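You operate a simulated robot arm through the tools that you are given. There is no shell and no other tool. Be economical: measure what you need, move in short steps, check, and stop when the job is done.

The job below is to be done with a simulated robot arm. You get a single attempt, and the scene is never put back.

## Task
Pump 3 doses of glue into the black cup.
Fine: stand the cup on the grey slide and leave it there; slide back out; white switch to CLOSED after pumping; no drips; pots, blocks and the other cup stay put.
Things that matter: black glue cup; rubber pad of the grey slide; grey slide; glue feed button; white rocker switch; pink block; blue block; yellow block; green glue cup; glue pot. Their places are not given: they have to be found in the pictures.

The check looks at the end state, three seconds after you hand in, the way a careful person would. Anything else that was tipped, shoved, dropped, spilled or broken makes it a failure.

## Robot
A 7-joint arm with a two-finger parallel gripper, fixed in place. Base frame: the origin is at the foot of the arm, x ahead of it, y to its left, z up; the work surface is at about z = 88. Lengths are in cm, angles in rad, forces in N, time in s.
With the tool pointing down near the work surface it reaches from about 24 to 68 cm from the base axis. Its first joint turns from -1.152 to 1.152 rad. Payload 2.4 kg.
The tool frame sits at the grasp point between the pads (the TCP): z along the fingers, y along the line on which they close. The tips reach 3 cm beyond it. The gripper opens to 9.4 cm. The fingers are 2.8 cm wide and 1 cm thick; the gripper's body (5 by 9.6 cm) begins 5.5 cm behind the TCP.
Orientation is that of the tool frame in the base frame, as a unit quaternion [x, y, z, w]. With the fingers straight down and closing along the base's y, the tool's x points along the base's -x, its y along +y and its z along -z.

## Interface
- The arm moves only by the tool jog_arm. Its arguments are lists of equal length, an entry for each row: "travel": the shift along the tool's x, y, z in m, a list of three; "delta_rot": the turn, a rotation vector about the tool's x, y, z in degrees, a list of three. In form: {"travel": [[tx, ty, tz], ...], "delta_rot": [[ax, ay, az], ...]}. A call has 1 to 20 rows; each row shifts and turns the commanded pose from where the row before left it, along the tool's axes as they then stand. "hand" is the closure in counts, from 0 (fully open) to 255 (shut), set as the call begins (left out, the last holds). Rows are played at 5 a second. More than 5 cm and 0.15 rad between two rows, or a gripper value outside its range, and nothing of the call is played. Where a pose cannot be reached the arm comes as near as it can. A force on the tool above 40 N (or 10 N above the force at the start of the call, whichever is more), or a blocked arm, ends the call early, and 0.2 s more pass. Each finger travels about 15.3 cm/s and halts on what it meets, pressing with about 42 N; the grip force reading is that of the motor and also rises with nothing between the fingers. The clock runs only during rows and for 0.2 s after the last one: add rows that do not move to give the fingers time. The reply holds the time, the measured pose of the TCP, the force on the tool along the base axes, the opening and the grip force, in the units named above and with some noise, and new pictures: "show" is both (left out), scene, wrist or none.
- Cameras (640 x 400 px; columns grow to the right, rows downward): "scene" is fixed at [3.7, 46.81, 146.42]; the picture's right is [-0.78, -0.62, 0.00], its down [-0.24, 0.31, -0.92] and it looks along [0.57, -0.72, -0.39] (base axes); focal length 351 px, centre (320, 200). "wrist" rides on the gripper at [-3.7, 0, -5.8] in the tool frame; the picture's right is [0.00, -1.00, 0.00], its down [0.97, 0.00, -0.24] and it looks along [0.24, 0.00, 0.97] (tool axes); focal length 218 px, centre (320, 200).
- point_at(camera, pixels): for up to 12 pixels [column, row] of the newest picture of that camera ("zoom" is the newest enlarged one), the place [x, y, z] in the base frame of the surface seen there, good to about 0.2 cm. It takes no simulated time.
- zoom(camera, box): a new picture of the part [left, top, right, bottom] of that camera's present view, enlarged. It takes no simulated time.
- finish_job(): hands the job in; it is judged then, once.

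Keep the steps short. Do not move on a guess: measure, check each grasp and each placing, and mend mistakes. In all there are 80 turns and 150 pictures (those below and enlarged ones count). Leave the gripper open and the arm clear of the work at the hand-in unless told otherwise, and finish with a single line.

The tools are called as name(argument=value, ...) on one line, values as JSON. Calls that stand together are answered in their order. jog_arm: Moves the arm, as the interface text tells. Its arguments: {"type":"object","properties":{"travel":{"type":"array","items":{"type":"array","items":{"type":"number"}}},"delta_rot":{"type":"array","items":{"type":"array","items":{"type":"number"}}},"hand":{"type":"number"},"show":{"type":"string","enum":["both","scene","wrist","none"]}},"required":["travel","delta_rot"]} The other tools are called the same way: point_at (camera, pixels) gives the place of the surface under pixels of a picture; zoom (camera, box) takes an enlarged picture of a part of a camera's view; finish_job () hands the job in.

At the start:

```text
time: 0.0
ee_pos: [44.17, -5.35, 119.96]
ee_rot: [-0.001, 1.0, 0.0, 0.0]
wrist_force: [-0.3, -0.6, 0.4]
opening: 9.4
grasp_force: 0.0
```

scene: 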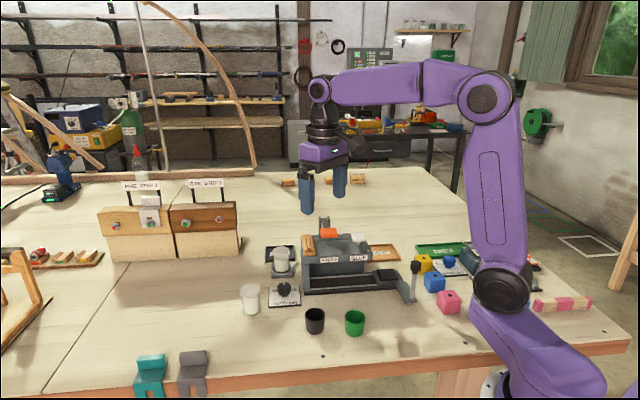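
wrist: 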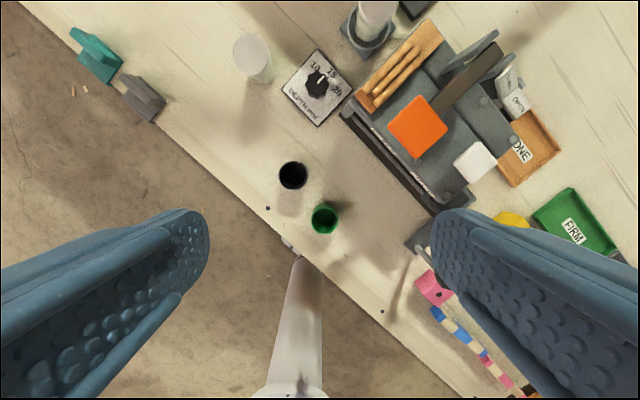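

I see the machine near scene pixel (335,265), the black cup at (315,320) and the green cup at (355,322). I'll enlarge both views first.

zoom(camera="scene", box=[230, 205, 470, 355])

zoom(camera="wrist", box=[220, 0, 620, 250])

```text
2.67 times, centred on (350, 280) of scene
```

zoom: 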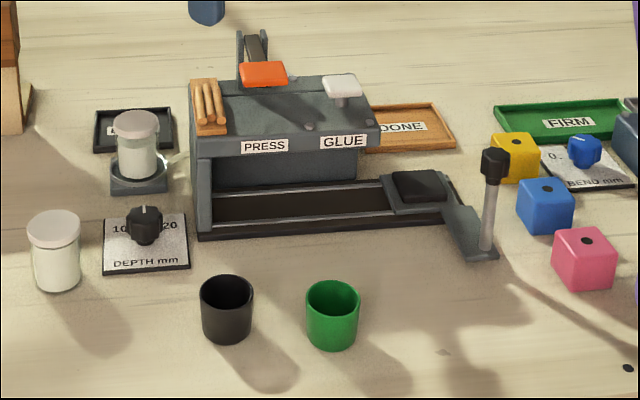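

```text
1.60 times, centred on (420, 125) of wrist
```

zoom: 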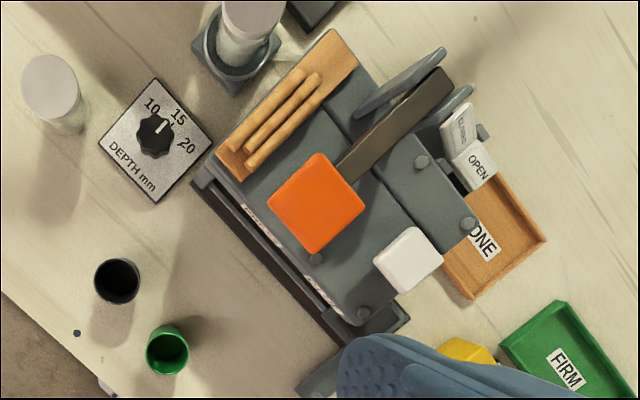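

The machine has an orange PRESS lever, a white GLUE button, and an OPEN/CLOSED rocker behind it. The pad slide is out at the right, with a knobbed post. I'll measure these next.

point_at(camera="zoom", pixels=[[318, 205], [408, 258], [480, 165], [462, 130], [117, 268], [168, 338], [118, 285], [400, 320], [210, 180], [320, 255], [362, 312], [468, 224]])

point_at(camera="scene", pixels=[[315, 312], [315, 330], [355, 316], [507, 275], [415, 266], [412, 295], [388, 275], [378, 273], [396, 278], [300, 288], [358, 238], [433, 282]])

zoom(camera="scene", box=[350, 240, 430, 310])

zoom(camera="wrist", box=[440, 40, 560, 130])

```text
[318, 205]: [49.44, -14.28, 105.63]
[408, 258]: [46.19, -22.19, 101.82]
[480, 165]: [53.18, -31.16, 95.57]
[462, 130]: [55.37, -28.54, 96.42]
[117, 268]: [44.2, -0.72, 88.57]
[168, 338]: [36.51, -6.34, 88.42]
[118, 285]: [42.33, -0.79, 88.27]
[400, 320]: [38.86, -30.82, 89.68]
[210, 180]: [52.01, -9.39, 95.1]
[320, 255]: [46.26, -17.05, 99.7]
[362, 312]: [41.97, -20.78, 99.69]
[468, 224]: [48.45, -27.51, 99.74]
```

```text
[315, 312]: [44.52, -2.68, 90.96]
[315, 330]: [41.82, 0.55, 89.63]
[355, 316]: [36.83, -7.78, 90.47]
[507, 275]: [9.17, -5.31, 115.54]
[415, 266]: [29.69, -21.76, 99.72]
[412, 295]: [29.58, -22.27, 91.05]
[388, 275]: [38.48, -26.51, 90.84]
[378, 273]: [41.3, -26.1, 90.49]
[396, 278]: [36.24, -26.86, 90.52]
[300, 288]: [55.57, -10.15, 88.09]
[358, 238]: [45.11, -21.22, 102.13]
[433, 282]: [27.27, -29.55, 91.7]
```

```text
5.71 times, centred on (390, 275) of scene
```

zoom: 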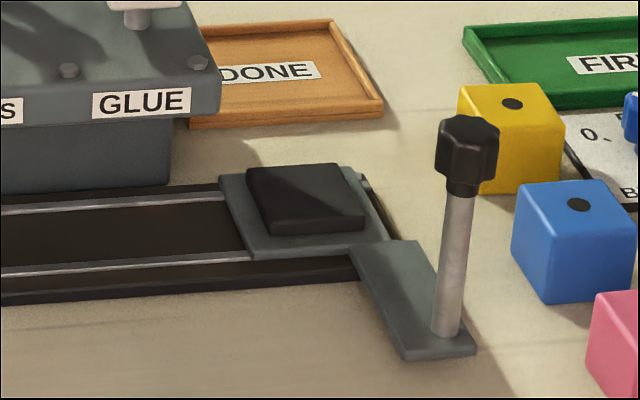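

```text
4.44 times, centred on (500, 85) of wrist
```

zoom: 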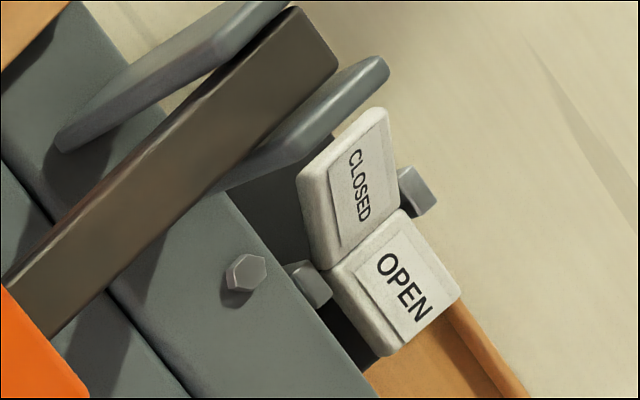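

The black cup is near (43,-1) and the rubber pad near (38.5,-26.5). I still need the slide axis, the cup rim and the post exactly.

zoom(camera="scene", box=[270, 255, 430, 355])

point_at(camera="zoom", pixels=[[150, 265], [540, 240], [184, 232], [184, 320], [145, 325], [222, 325], [184, 225], [332, 240], [470, 52], [430, 90], [490, 85], [584, 45]])

```text
4.00 times, centred on (350, 305) of scene
```

zoom: 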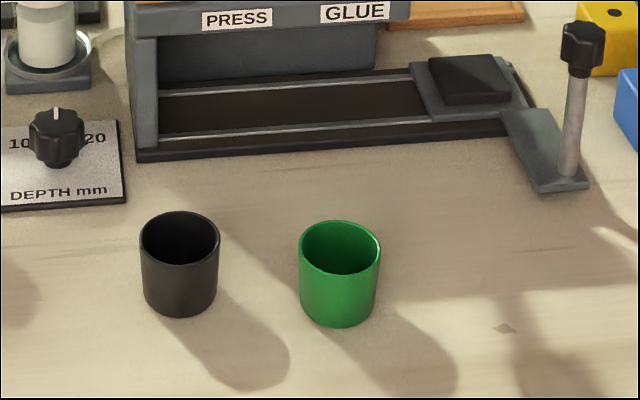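

```text
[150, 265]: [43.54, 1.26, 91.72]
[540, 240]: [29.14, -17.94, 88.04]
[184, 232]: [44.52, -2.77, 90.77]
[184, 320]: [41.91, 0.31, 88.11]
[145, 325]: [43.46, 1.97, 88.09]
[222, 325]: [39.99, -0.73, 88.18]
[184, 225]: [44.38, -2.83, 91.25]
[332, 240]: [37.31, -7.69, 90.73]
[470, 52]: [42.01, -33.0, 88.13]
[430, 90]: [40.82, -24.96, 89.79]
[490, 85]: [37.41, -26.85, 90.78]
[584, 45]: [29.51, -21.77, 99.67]
```

Next I'll take the rim points of the black cup, the pad corners and the rail edge in this same enlarged view.

point_at(camera="zoom", pixels=[[142, 247], [217, 247], [180, 263], [180, 213], [432, 57], [495, 57], [512, 92], [440, 97], [140, 158], [490, 133], [342, 273], [374, 256]])

point_at(camera="scene", pixels=[[303, 263], [366, 262], [413, 302], [398, 284], [415, 270], [413, 263], [250, 286], [282, 253]])

```text
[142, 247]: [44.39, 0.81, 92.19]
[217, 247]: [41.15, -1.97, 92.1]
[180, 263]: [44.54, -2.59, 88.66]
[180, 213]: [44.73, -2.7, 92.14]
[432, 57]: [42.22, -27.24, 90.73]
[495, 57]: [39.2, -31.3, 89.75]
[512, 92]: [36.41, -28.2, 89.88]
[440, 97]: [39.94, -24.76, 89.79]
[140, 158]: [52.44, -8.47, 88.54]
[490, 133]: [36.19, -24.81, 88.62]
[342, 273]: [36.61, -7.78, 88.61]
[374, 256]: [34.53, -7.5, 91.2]
```

```text
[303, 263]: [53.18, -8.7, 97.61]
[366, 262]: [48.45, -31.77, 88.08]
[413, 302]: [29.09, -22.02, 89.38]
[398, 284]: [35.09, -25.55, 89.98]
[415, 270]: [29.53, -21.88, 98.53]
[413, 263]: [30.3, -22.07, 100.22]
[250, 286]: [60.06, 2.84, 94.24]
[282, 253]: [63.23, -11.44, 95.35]
```

The slide axis runs along (0.71, 0.71), which is 45°. The black cup's rim centre is about (42.9,-0.7,92.2). I'll turn the tool -45° about its z and move above the cup, high enough to look.

jog_arm(travel=[[0, 0, 0], [0, 0, 0], [0, 0, 0], [0, 0, 0], [0, 0, 0], [0, 0, 0], [-0.012, 0.021, 0.03], [-0.012, 0.021, 0.03], [0, 0, 0.04], [0, 0, 0.04], [0, 0, 0]], delta_rot=[[0, 0, -7.5], [0, 0, -7.5], [0, 0, -7.5], [0, 0, -7.5], [0, 0, -7.5], [0, 0, -7.5], [0, 0, 0], [0, 0, 0], [0, 0, 0], [0, 0, 0], [0, 0, 0]], hand=0)

```text
time: 2.4
ee_pos: [42.91, -0.47, 106.17]
ee_rot: [-0.383, 0.924, 0.001, 0.001]
wrist_force: [0.0, -0.3, -0.6]
opening: 9.41
grasp_force: 0.1
```

scene: 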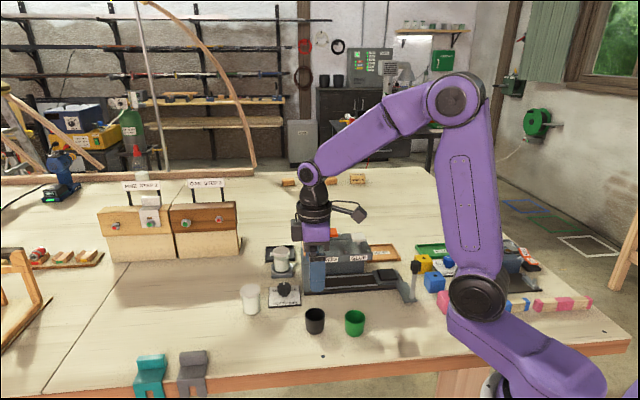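
wrist: 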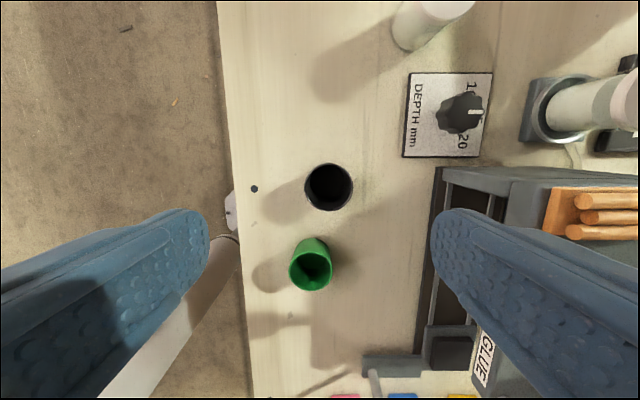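

From the wrist view (328,187) the cup centre is 0.7 cm towards tool -y, which puts it at about (43.4,-1.0). I'll shift there, go down to TCP z ≈ 91.5, and then close gently.

jog_arm(travel=[[0, -0.0074, 0], [0, 0, 0.04], [0, 0, 0.035], [0, 0, 0.03], [0, 0, 0.025], [0, 0, 0.0155], [0, 0, 0]], delta_rot=[[0, 0, 0], [0, 0, 0], [0, 0, 0], [0, 0, 0], [0, 0, 0], [0, 0, 0], [0, 0, 0]])

```text
time: 4.0
ee_pos: [43.4, -1.16, 91.75]
ee_rot: [-0.382, 0.924, 0.0, 0.0]
wrist_force: [-0.1, 0.0, -0.7]
opening: 9.41
grasp_force: 0.1
```

scene: 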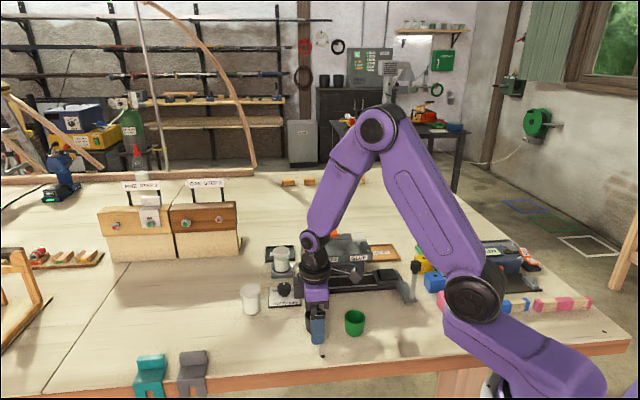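
wrist: 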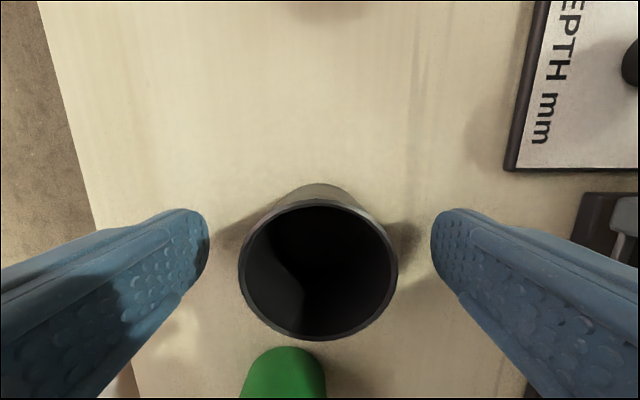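

The cup is centred between the fingers (column 318). I'll close part-way, to 150 counts.

jog_arm(travel=[[0, 0, 0], [0, 0, 0], [0, 0, 0], [0, 0, 0]], delta_rot=[[0, 0, 0], [0, 0, 0], [0, 0, 0], [0, 0, 0]], hand=150, show="wrist")

```text
time: 5.0
ee_pos: [43.37, -1.31, 91.77]
ee_rot: [-0.382, 0.924, 0.001, 0.0]
wrist_force: [0.4, -0.5, 0.3]
opening: 4.36
grasp_force: 42.5
```

wrist: 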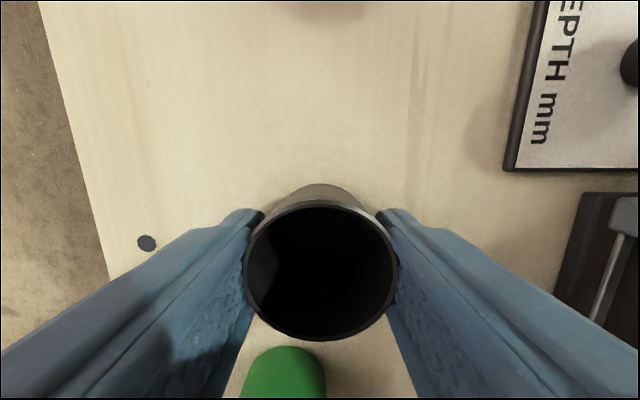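

The grip holds at 4.36 cm. I'll lift straight up. The scene view of the pad is clear, so I'll measure it afterwards.

jog_arm(travel=[[0, 0, -0.01], [0, 0, -0.04], [0, 0, -0.045], [0, 0, -0.045], [0, 0, -0.045], [0, 0, 0]], delta_rot=[[0, 0, 0], [0, 0, 0], [0, 0, 0], [0, 0, 0], [0, 0, 0], [0, 0, 0]])

zoom(camera="scene", box=[360, 252, 424, 308])

```text
time: 6.4
ee_pos: [43.27, -1.11, 110.41]
ee_rot: [-0.383, 0.924, 0.0, 0.0]
wrist_force: [-0.2, 0.1, -1.0]
opening: 4.35
grasp_force: 42.4
```

scene: 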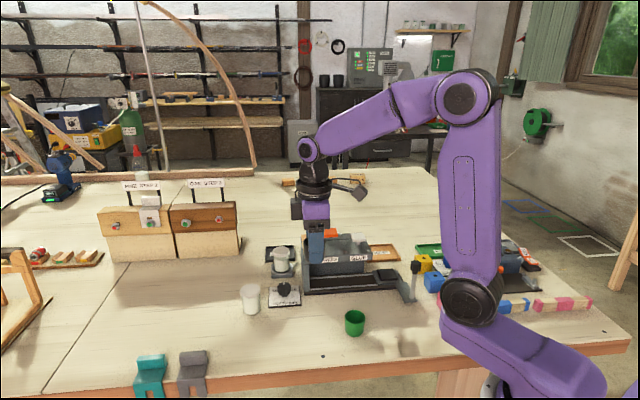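
wrist: 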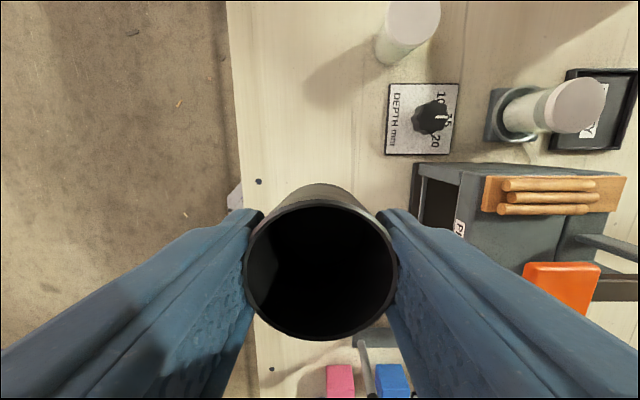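

```text
7.14 times, centred on (392, 280) of scene
```

zoom: 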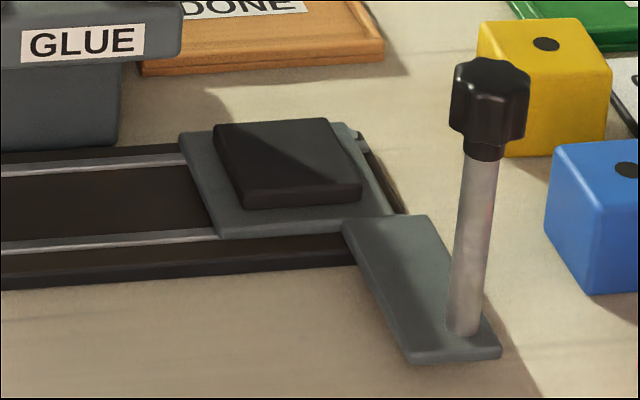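

point_at(camera="zoom", pixels=[[219, 131], [326, 123], [357, 182], [248, 189], [285, 155], [186, 140], [222, 228], [350, 220], [411, 350], [495, 345], [490, 68], [470, 280]])

```text
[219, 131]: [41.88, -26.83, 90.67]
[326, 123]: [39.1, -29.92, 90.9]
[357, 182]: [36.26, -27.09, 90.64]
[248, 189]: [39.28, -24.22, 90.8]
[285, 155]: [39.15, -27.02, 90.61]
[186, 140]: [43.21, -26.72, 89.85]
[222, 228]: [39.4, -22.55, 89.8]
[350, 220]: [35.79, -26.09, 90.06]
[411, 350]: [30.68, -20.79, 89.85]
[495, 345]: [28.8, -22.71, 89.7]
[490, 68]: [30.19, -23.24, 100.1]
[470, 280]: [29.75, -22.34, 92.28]
```

The pad centre is at (39.1,-27.0,90.75) and the pad is 4×4 cm. I'll carry the cup there high up, along a line in front of the machine.

jog_arm(travel=[[0.03057, -0.02194, 0], [0.03057, -0.02194, 0], [0.03057, -0.02194, 0], [0.03057, -0.02194, 0], [0.03057, -0.02194, 0], [0.03057, -0.02194, 0], [0.03057, -0.02194, 0], [0, 0, 0], [0, 0, 0]], delta_rot=[[0, 0, 0], [0, 0, 0], [0, 0, 0], [0, 0, 0], [0, 0, 0], [0, 0, 0], [0, 0, 0], [0, 0, 0], [0, 0, 0]])

```text
time: 8.4
ee_pos: [39.28, -27.2, 110.03]
ee_rot: [-0.382, 0.924, 0.0, 0.0]
wrist_force: [0.2, -0.1, 0.0]
opening: 4.36
grasp_force: 42.3
```

scene: 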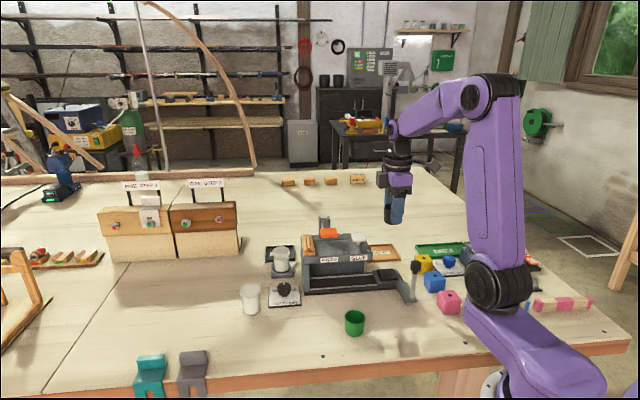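
wrist: 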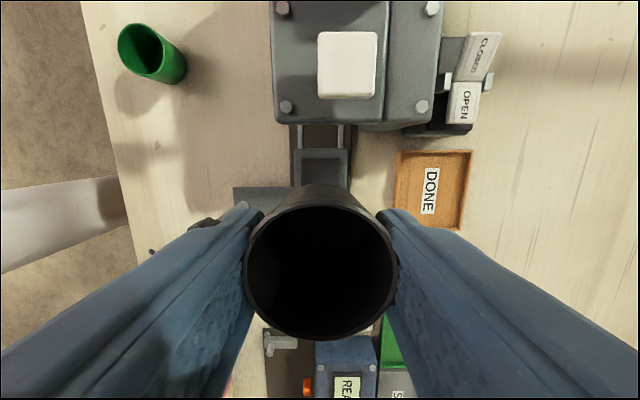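

I'm above the pad. I'll go down to about 1 cm above contact and check.

jog_arm(travel=[[0, 0, 0.04], [0, 0, 0.04], [0, 0, 0.04], [0, 0, 0.025], [0, 0, 0]], delta_rot=[[0, 0, 0], [0, 0, 0], [0, 0, 0], [0, 0, 0], [0, 0, 0]], show="wrist")

zoom(camera="scene", box=[340, 232, 440, 308])

```text
time: 9.6
ee_pos: [39.18, -27.26, 95.59]
ee_rot: [-0.384, 0.923, 0.0, 0.0]
wrist_force: [-0.4, 0.0, -0.4]
opening: 4.33
grasp_force: 42.1
```

wrist: 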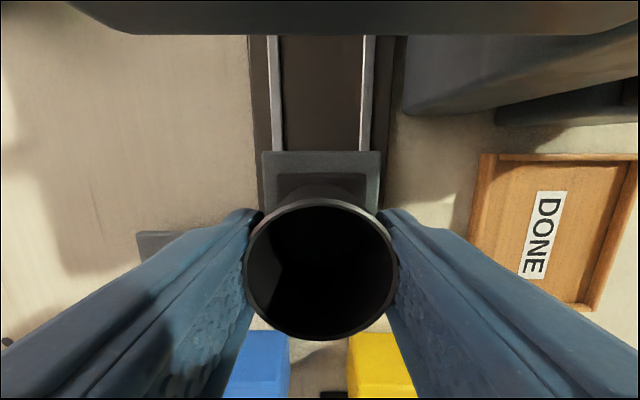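

```text
5.26 times, centred on (390, 270) of scene
```

zoom: 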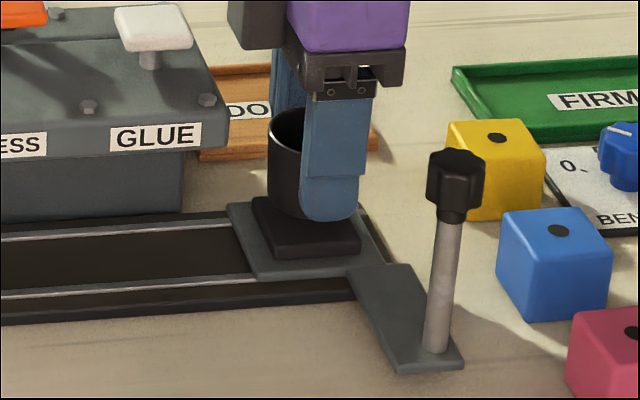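

Laterally the cup is over the pad (columns 321 vs 322). I'll lower 1.1 cm in small steps and watch the force.

jog_arm(travel=[[-0.001, 0, 0.004], [0, 0, 0.003], [0, 0, 0.002], [0, 0, 0.002], [0, 0, 0]], delta_rot=[[0, 0, 0], [0, 0, 0], [0, 0, 0], [0, 0, 0], [0, 0, 0]], show="none")

zoom(camera="scene", box=[340, 232, 440, 308])

```text
time: 10.8
ee_pos: [39.29, -27.14, 94.42]
ee_rot: [-0.382, 0.924, 0.0, 0.0]
wrist_force: [0.1, 0.2, -0.5]
opening: 4.36
grasp_force: 41.9
```

```text
5.26 times, centred on (390, 270) of scene
```

zoom: 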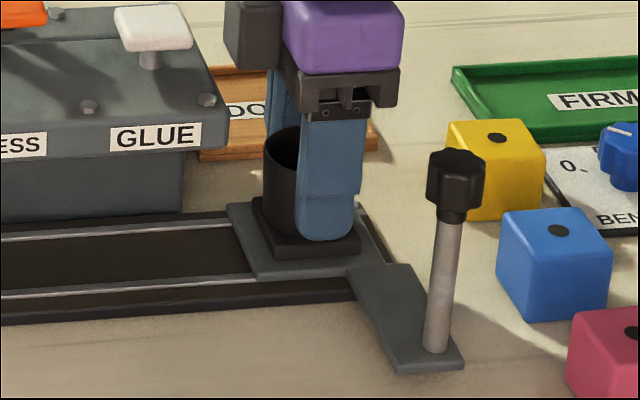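

There's no contact force yet. I'll lower in 1 mm steps.

jog_arm(travel=[[0, 0, 0.001], [0, 0, 0.0005], [0, 0, 0]], delta_rot=[[0, 0, 0], [0, 0, 0], [0, 0, 0]], show="none")

```text
time: 11.6
ee_pos: [39.29, -27.18, 94.35]
ee_rot: [-0.382, 0.924, 0.0, 0.001]
wrist_force: [1.4, 2.2, 6.5]
opening: 4.37
grasp_force: 41.6
```

The force has risen to 6.5 N upward, so the cup is standing on the pad. I'll open and then rise.

jog_arm(travel=[[0, 0, 0], [0, 0, 0], [0, 0, 0], [0, 0, 0], [0, 0, 0]], delta_rot=[[0, 0, 0], [0, 0, 0], [0, 0, 0], [0, 0, 0], [0, 0, 0]], hand=0, show="wrist")

jog_arm(travel=[[0, 0, -0.02], [0, 0, -0.04], [0, 0, -0.045], [0, 0, -0.045], [0, 0, 0]], delta_rot=[[0, 0, 0], [0, 0, 0], [0, 0, 0], [0, 0, 0], [0, 0, 0]], show="wrist")

zoom(camera="scene", box=[340, 232, 440, 308])

```text
time: 12.8
ee_pos: [39.26, -27.1, 94.29]
ee_rot: [-0.382, 0.924, 0.0, 0.0]
wrist_force: [-0.4, -0.3, 1.0]
opening: 9.4
grasp_force: 0.0
```

wrist: 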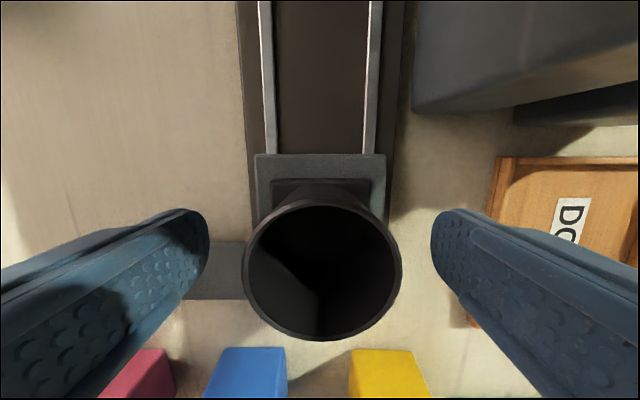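

```text
time: 14.0
ee_pos: [39.3, -27.07, 109.57]
ee_rot: [-0.383, 0.924, 0.0, 0.0]
wrist_force: [-0.9, -0.4, -0.5]
opening: 9.38
grasp_force: 0.0
```

wrist: 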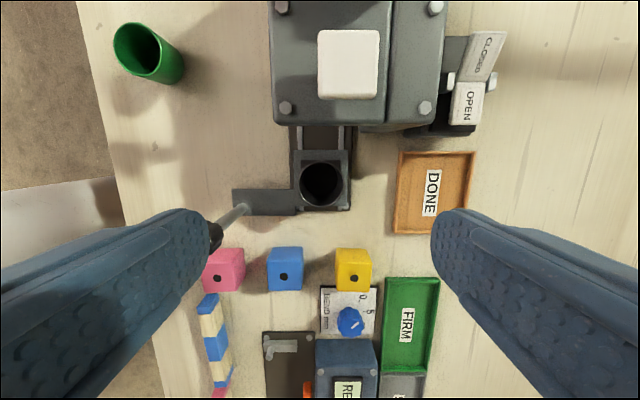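

```text
5.26 times, centred on (390, 270) of scene
```

zoom: 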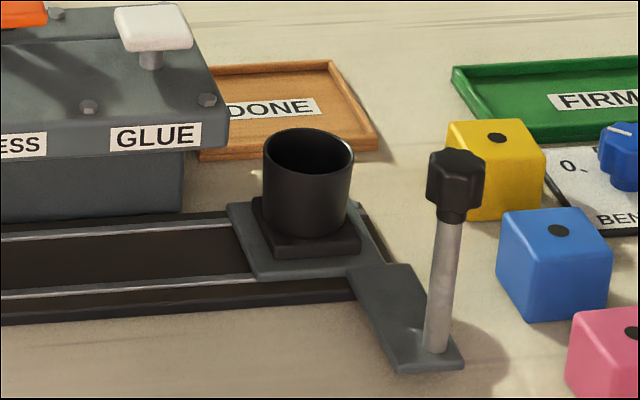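

The cup stands properly on the pad. Next I'll look under the machine's overhang for the nozzle, and at the rocker's state.

zoom(camera="scene", box=[295, 215, 385, 300])

zoom(camera="wrist", box=[400, 0, 540, 150])

point_at(camera="wrist", pixels=[[490, 40], [484, 70], [475, 87], [465, 120], [348, 62], [322, 62], [375, 62], [348, 34], [348, 97], [285, 108], [424, 108], [300, 124]])

```text
4.71 times, centred on (340, 258) of scene
```

zoom: 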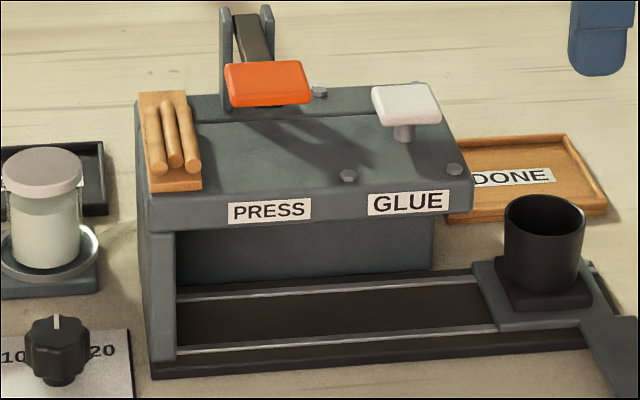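

```text
2.67 times, centred on (470, 75) of wrist
```

zoom: 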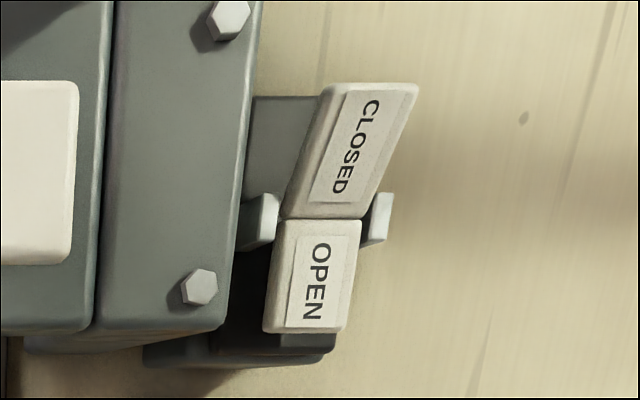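

```text
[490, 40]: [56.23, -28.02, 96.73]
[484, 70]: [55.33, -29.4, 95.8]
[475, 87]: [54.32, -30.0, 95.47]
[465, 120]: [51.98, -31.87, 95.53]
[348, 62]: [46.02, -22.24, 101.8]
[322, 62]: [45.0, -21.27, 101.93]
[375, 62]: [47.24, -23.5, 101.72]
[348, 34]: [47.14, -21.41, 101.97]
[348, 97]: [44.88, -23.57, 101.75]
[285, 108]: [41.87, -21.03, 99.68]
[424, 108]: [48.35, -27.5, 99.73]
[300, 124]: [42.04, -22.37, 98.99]
```

The OPEN side lies flat and the CLOSED side stands up, so the feed is OPEN now. Before sliding in I want to see the nozzle under the overhang. I'll move in front of the machine and turn the tool so the camera can look underneath.

jog_arm(travel=[[-0.026, 0.0348, -0.0135], [-0.026, 0.0348, -0.0135], [-0.026, 0.0348, -0.0135], [-0.026, 0.0348, -0.0135], [0, 0, 0], [0, 0, 0], [0, 0, 0], [0, 0, 0], [0, 0, 0], [0, 0, 0], [0, 0, 0], [0, 0, 0], [0, 0, 0], [0, 0, 0], [0, 0, 0], [0, 0, 0]], delta_rot=[[0, 0, 0], [0, 0, 0], [0, 0, 0], [0, 0, 0], [0, 0, -8.2], [0, 0, -8.2], [0, 0, -8.2], [0, 0, -8.2], [0, 0, -8.2], [0, 0, -8.2], [0, 0, -8.2], [0, 0, -8.2], [0, 0, -8.2], [0, 0, -8.2], [0, 0, -8.2], [0, 0, 0]], show="scene")

```text
time: 17.4
ee_pos: [36.88, -9.78, 114.62]
ee_rot: [0.925, -0.381, 0.0, 0.0]
wrist_force: [0.0, 0.4, -0.1]
opening: 9.41
grasp_force: 0.0
```

scene: 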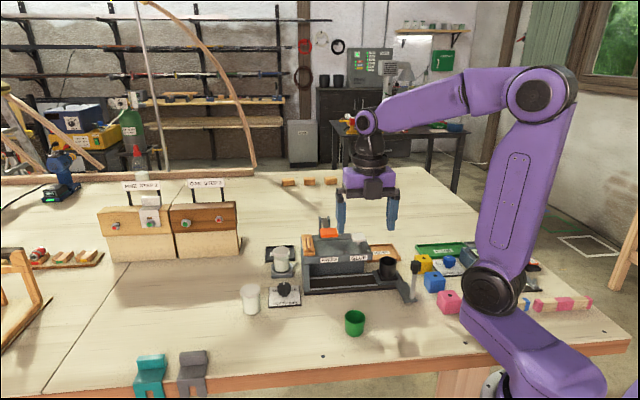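

The turn worked. Next I'll tilt about tool y, in steps, at this height.

jog_arm(travel=[[0, 0, 0], [0, 0, 0], [0, 0, 0], [0, 0, 0], [0, 0, 0], [0, 0, 0], [0, 0, 0], [0, 0, 0]], delta_rot=[[0, 8.2, 0], [0, 8.2, 0], [0, 8.2, 0], [0, 8.2, 0], [0, 8.2, 0], [0, 8.2, 0], [0, 8.2, 0], [0, 0, 0]])

```text
time: 19.2
ee_pos: [36.69, -9.87, 114.53]
ee_rot: [0.81, -0.336, 0.444, 0.185]
wrist_force: [-0.2, -0.5, 0.1]
opening: 9.39
grasp_force: 0.0
```

scene: 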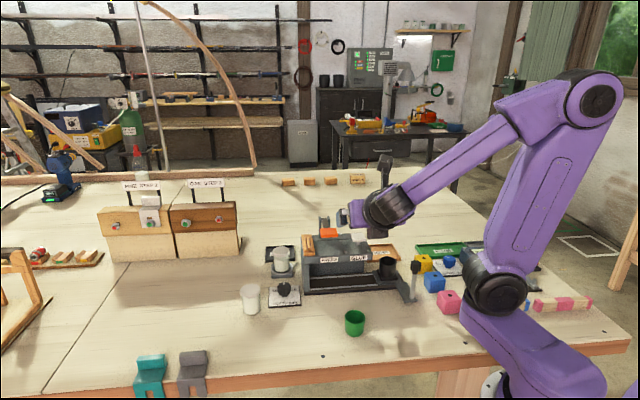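
wrist: 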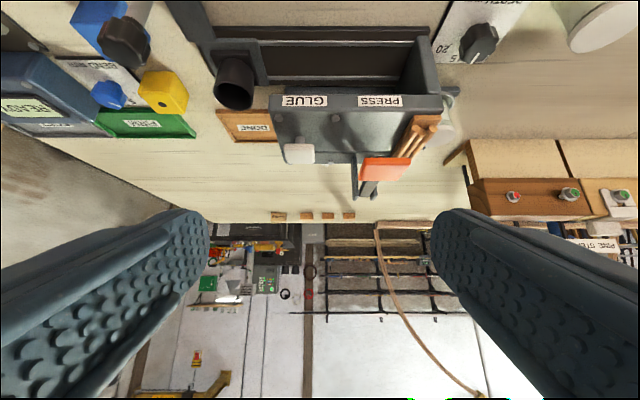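

The view is upside down but useful. I'll tilt one more step and come down to about z 100 to look under the overhang.

jog_arm(travel=[[0, 0, 0], [-0.0328, 0, 0.0149], [-0.0328, 0, 0.0149], [-0.0328, 0, 0.0149], [-0.0328, 0, 0.0149], [0, 0, 0]], delta_rot=[[0, 8.2, 0], [0, 0, 0], [0, 0, 0], [0, 0, 0], [0, 0, 0], [0, 0, 0]])

```text
time: 20.6
ee_pos: [36.85, -9.92, 100.2]
ee_rot: [0.777, -0.322, 0.5, 0.207]
wrist_force: [-0.2, 0.4, 0.3]
opening: 9.36
grasp_force: 0.0
```

scene: 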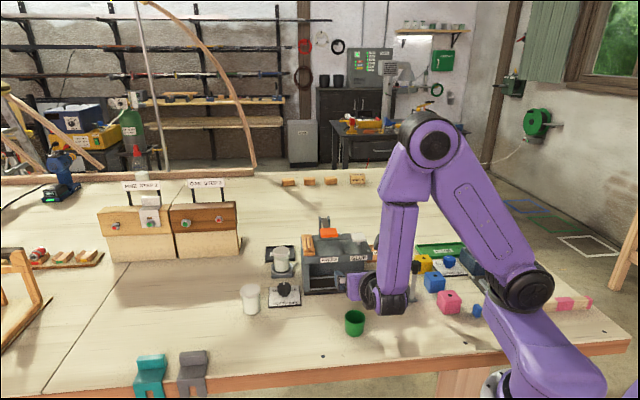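
wrist: 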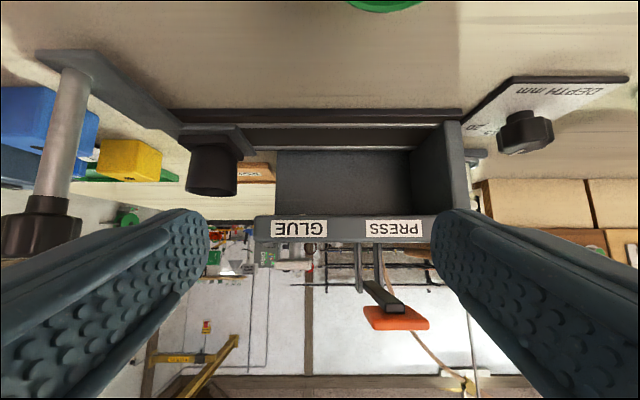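

zoom(camera="wrist", box=[170, 90, 480, 260])

```text
2.06 times, centred on (325, 175) of wrist
```

zoom: 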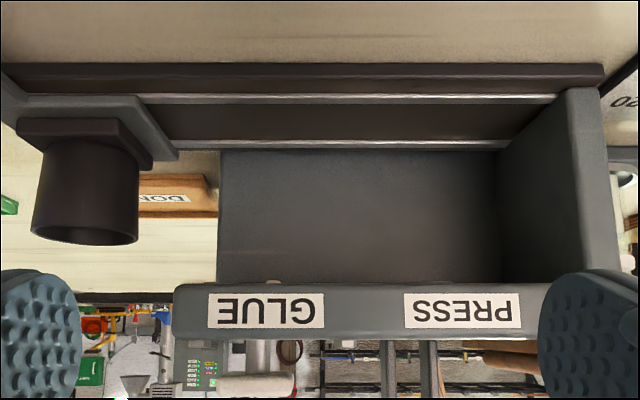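

zoom(camera="wrist", box=[260, 190, 350, 250])

jog_arm(travel=[[0, 0, 0], [-0.0289, 0, 0.0082], [0, 0, 0]], delta_rot=[[0, 8.2, 0], [0, 0, 0], [0, 0, 0]], show="wrist")

zoom(camera="wrist", box=[170, 90, 480, 260])

```text
6.67 times, centred on (305, 220) of wrist
```

zoom: 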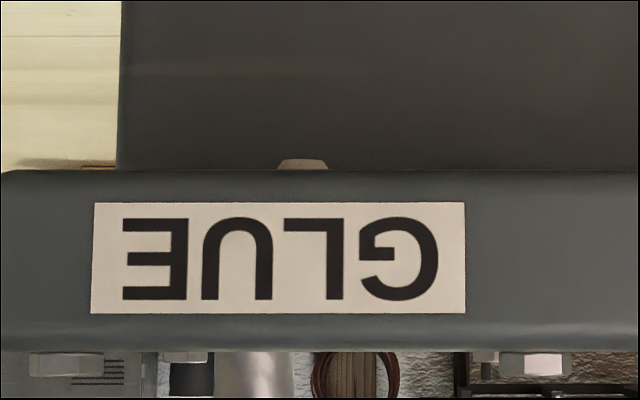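

```text
time: 21.4
ee_pos: [36.82, -9.95, 97.28]
ee_rot: [0.739, -0.305, 0.556, 0.228]
wrist_force: [0.6, 0.1, 0.1]
opening: 9.4
grasp_force: 0.0
```

wrist: 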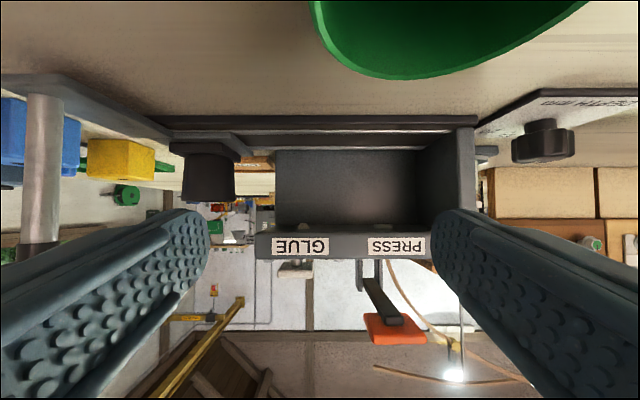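

```text
2.06 times, centred on (325, 175) of wrist
```

zoom: 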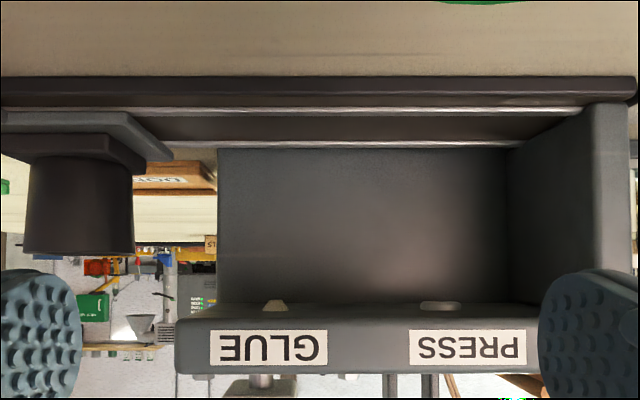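

Now I can see a cone nozzle behind the GLUE label at (275,305) and a flat press foot at (440,305). I'll measure both.

point_at(camera="zoom", pixels=[[275, 302], [272, 307], [440, 305], [60, 240], [110, 240], [350, 200], [270, 323], [130, 250], [25, 250]])

zoom(camera="wrist", box=[280, 215, 410, 265])

```text
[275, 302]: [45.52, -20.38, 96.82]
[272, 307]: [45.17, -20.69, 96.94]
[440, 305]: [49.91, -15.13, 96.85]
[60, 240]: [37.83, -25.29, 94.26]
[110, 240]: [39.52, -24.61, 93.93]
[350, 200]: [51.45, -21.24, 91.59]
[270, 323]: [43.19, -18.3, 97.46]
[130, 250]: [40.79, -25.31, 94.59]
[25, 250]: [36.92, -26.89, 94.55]
```

```text
4.92 times, centred on (345, 240) of wrist
```

zoom: 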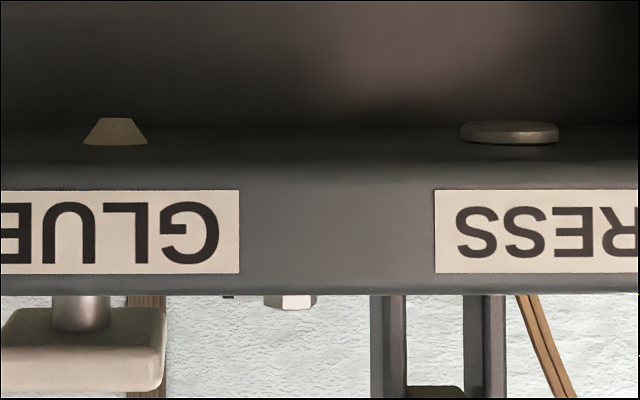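

The nozzle is at u ≈ 17.5 (along the slide axis) and its v matches the pad. The cup is at u ≈ 8.5, so it needs about 9 cm of travel; the press foot is farther in and must be avoided. I'll raise, tilt back down, and move above the knobbed post.

jog_arm(travel=[[0.0336, 0, -0.0098], [0.0336, 0, -0.0098], [0.0336, 0, -0.0098], [0.0336, 0, -0.0098], [0, 0, 0], [0, 0, 0], [0, 0, 0], [0, 0, 0], [0, 0, 0], [0, 0, 0], [0, 0, 0], [0, 0, 0], [0, 0, 0], [0.0106, 0.0347, 0], [0.0106, 0.0347, 0], [0.0106, 0.0347, 0], [0.0106, 0.0347, 0], [0, 0, 0], [0, 0, 0]], delta_rot=[[0, 0, 0], [0, 0, 0], [0, 0, 0], [0, 0, 0], [0, -8.2, 0], [0, -8.2, 0], [0, -8.2, 0], [0, -8.2, 0], [0, -8.2, 0], [0, -8.2, 0], [0, -8.2, 0], [0, -8.2, 0], [0, -8.2, 0], [0, 0, 0], [0, 0, 0], [0, 0, 0], [0, 0, 0], [0, 0, 0], [0, 0, 0]])

```text
time: 25.4
ee_pos: [29.85, -22.74, 111.49]
ee_rot: [0.925, -0.381, -0.001, 0.0]
wrist_force: [0.0, -0.2, -0.3]
opening: 9.37
grasp_force: 0.1
```

scene: 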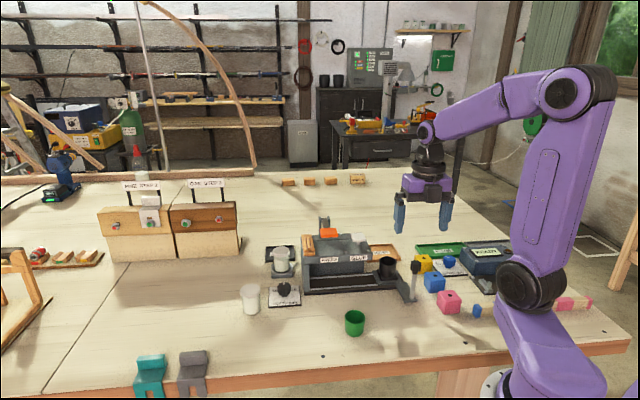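
wrist: 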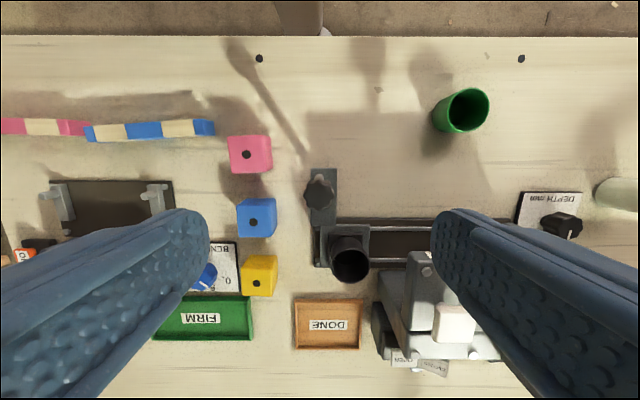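

The knob sits centred at column 320, about 0.35 cm towards tool -x. I'll shift and go down to TCP z ≈ 98.7, with the fingers either side of it along the slide axis.

jog_arm(travel=[[-0.0035, 0, 0], [0, 0, 0.04], [0, 0, 0.04], [0, 0, 0.03], [0, 0, 0.018], [0, 0, 0]], delta_rot=[[0, 0, 0], [0, 0, 0], [0, 0, 0], [0, 0, 0], [0, 0, 0], [0, 0, 0]], show="wrist")

zoom(camera="scene", box=[350, 232, 470, 322])

```text
time: 26.8
ee_pos: [29.53, -22.36, 98.46]
ee_rot: [0.925, -0.381, 0.0, 0.0]
wrist_force: [-0.1, 0.2, -0.1]
opening: 9.39
grasp_force: 0.0
```

wrist: 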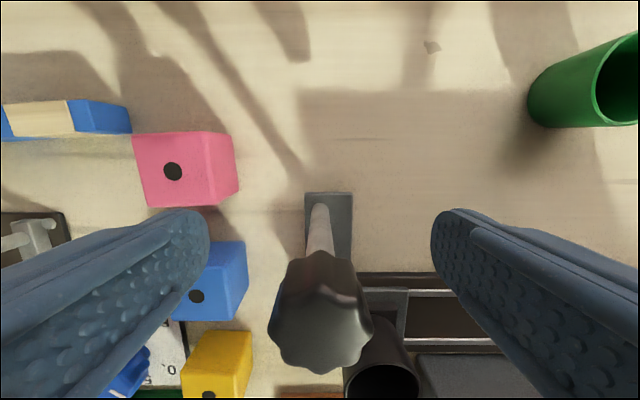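

```text
4.44 times, centred on (410, 277) of scene
```

zoom: 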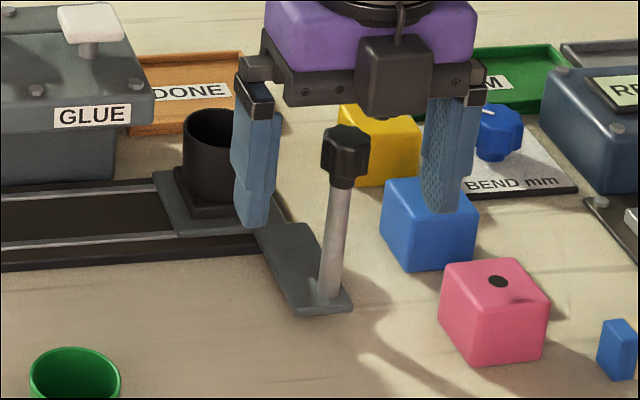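

The knob lies between the fingers. I'll nudge slightly and close on it.

jog_arm(travel=[[-0.002, 0, 0], [0, 0, 0], [0, 0, 0], [0, 0, 0], [0, 0, 0]], delta_rot=[[0, 0, 0], [0, 0, 0], [0, 0, 0], [0, 0, 0], [0, 0, 0]], hand=220, show="wrist")

zoom(camera="scene", box=[350, 232, 470, 322])

```text
time: 28.0
ee_pos: [29.53, -22.49, 98.4]
ee_rot: [0.924, -0.381, 0.0, 0.0]
wrist_force: [1.7, -2.6, -5.0]
opening: 2.8
grasp_force: 44.3
```

wrist: 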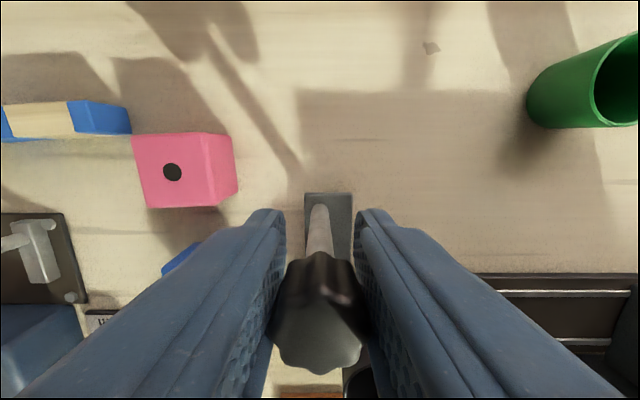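

```text
4.44 times, centred on (410, 277) of scene
```

zoom: 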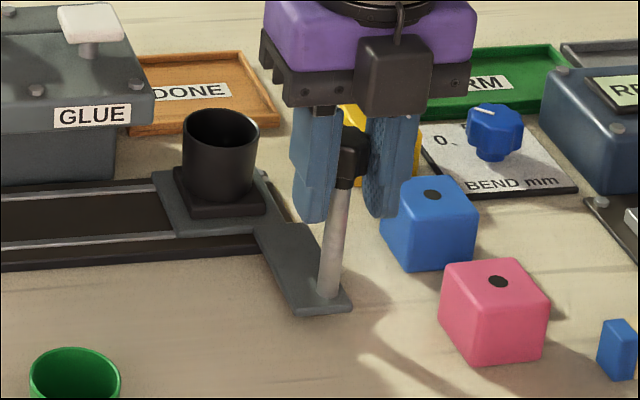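

The knob is held at 2.8 cm. I'll move 2 cm in along tool -y, slowly, and check.

jog_arm(travel=[[0, -0.003, 0], [0, -0.005, 0], [0, -0.006, 0], [0, -0.006, 0], [0, 0, 0]], delta_rot=[[0, 0, 0], [0, 0, 0], [0, 0, 0], [0, 0, 0], [0, 0, 0]], show="scene")

```text
time: 29.2
ee_pos: [30.98, -21.06, 98.42]
ee_rot: [0.924, -0.382, -0.001, 0.0]
wrist_force: [-2.3, 2.4, 4.4]
opening: 2.81
grasp_force: 44.8
```

scene: 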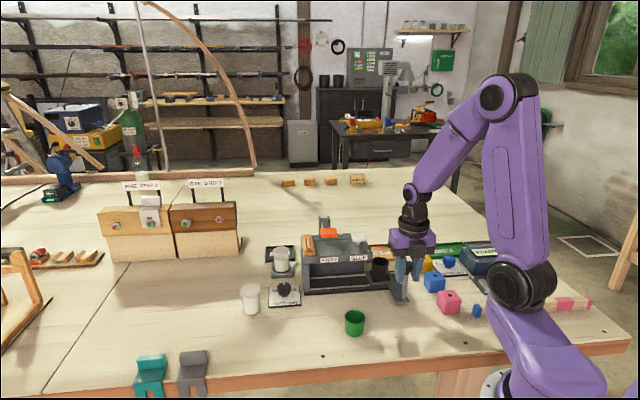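

The slide moves freely with the cup standing. I'll do another 6 cm.

jog_arm(travel=[[0, -0.005, 0], [0, -0.006, 0], [0, -0.006, 0], [0, -0.006, 0], [0, -0.006, 0], [0, -0.006, 0], [0, -0.006, 0], [0, -0.006, 0], [0, -0.006, 0], [0, -0.004, 0], [0, -0.003, 0], [0, 0, 0]], delta_rot=[[0, 0, 0], [0, 0, 0], [0, 0, 0], [0, 0, 0], [0, 0, 0], [0, 0, 0], [0, 0, 0], [0, 0, 0], [0, 0, 0], [0, 0, 0], [0, 0, 0], [0, 0, 0]], show="scene")

zoom(camera="scene", box=[295, 225, 425, 310])

```text
time: 31.8
ee_pos: [35.32, -16.73, 98.42]
ee_rot: [0.924, -0.382, 0.002, 0.0]
wrist_force: [4.9, -6.1, -14.4]
opening: 2.75
grasp_force: 45.3
```

scene: 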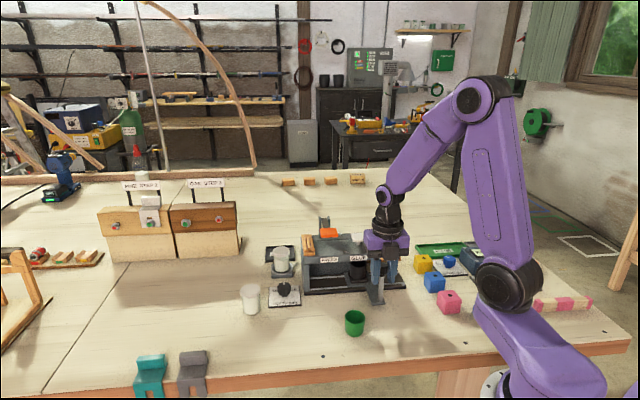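

```text
4.71 times, centred on (360, 268) of scene
```

zoom: 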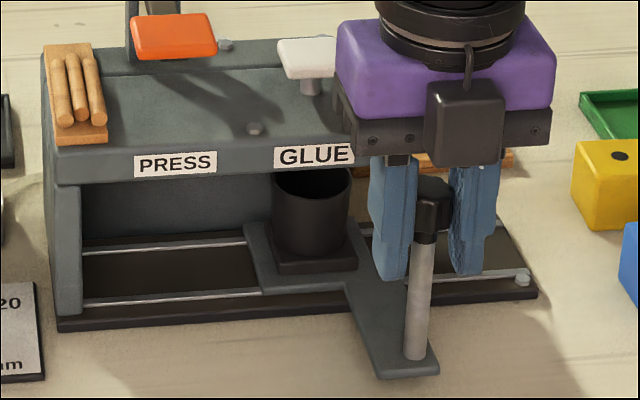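

I've travelled 8.2 cm. I'll go 0.8 cm more in small steps.

jog_arm(travel=[[0, -0.003, 0], [0, -0.003, 0], [0, -0.002, 0], [0, 0, 0], [0, 0, 0]], delta_rot=[[0, 0, 0], [0, 0, 0], [0, 0, 0], [0, 0, 0], [0, 0, 0]], show="none")

zoom(camera="scene", box=[330, 245, 420, 310])

point_at(camera="zoom", pixels=[[130, 230], [215, 225], [175, 160], [140, 150], [205, 150], [130, 200], [215, 200]])

```text
time: 33.0
ee_pos: [35.9, -16.04, 98.5]
ee_rot: [0.925, -0.381, 0.001, 0.0]
wrist_force: [-1.5, 2.6, 30.1]
opening: 2.78
grasp_force: 44.7
```

```text
6.15 times, centred on (375, 278) of scene
```

zoom: 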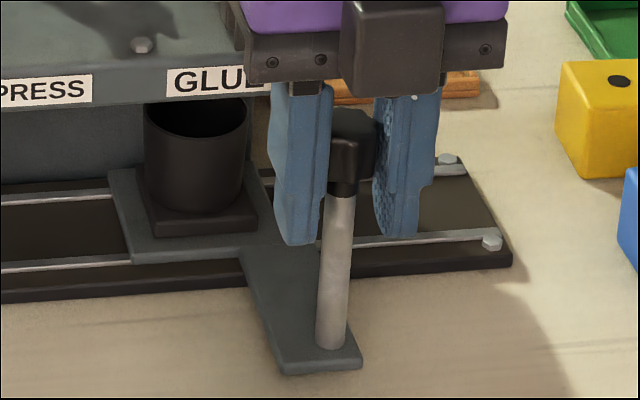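

```text
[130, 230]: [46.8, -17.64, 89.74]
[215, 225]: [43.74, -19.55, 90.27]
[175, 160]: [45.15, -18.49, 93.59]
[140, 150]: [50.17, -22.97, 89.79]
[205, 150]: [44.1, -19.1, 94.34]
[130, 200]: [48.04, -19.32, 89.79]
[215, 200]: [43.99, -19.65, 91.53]
```

The travel is 9.06 cm, so the cup is at u ≈ 17.5, under the nozzle. A vertical load of 30 N is on the grip, so I'll ease it before releasing.

jog_arm(travel=[[0, 0, -0.001], [0, 0, 0]], delta_rot=[[0, 0, 0], [0, 0, 0]], show="none")

```text
time: 33.6
ee_pos: [35.86, -16.11, 98.48]
ee_rot: [0.924, -0.382, 0.001, 0.001]
wrist_force: [7.9, -6.2, -9.7]
opening: 2.77
grasp_force: 45.4
```

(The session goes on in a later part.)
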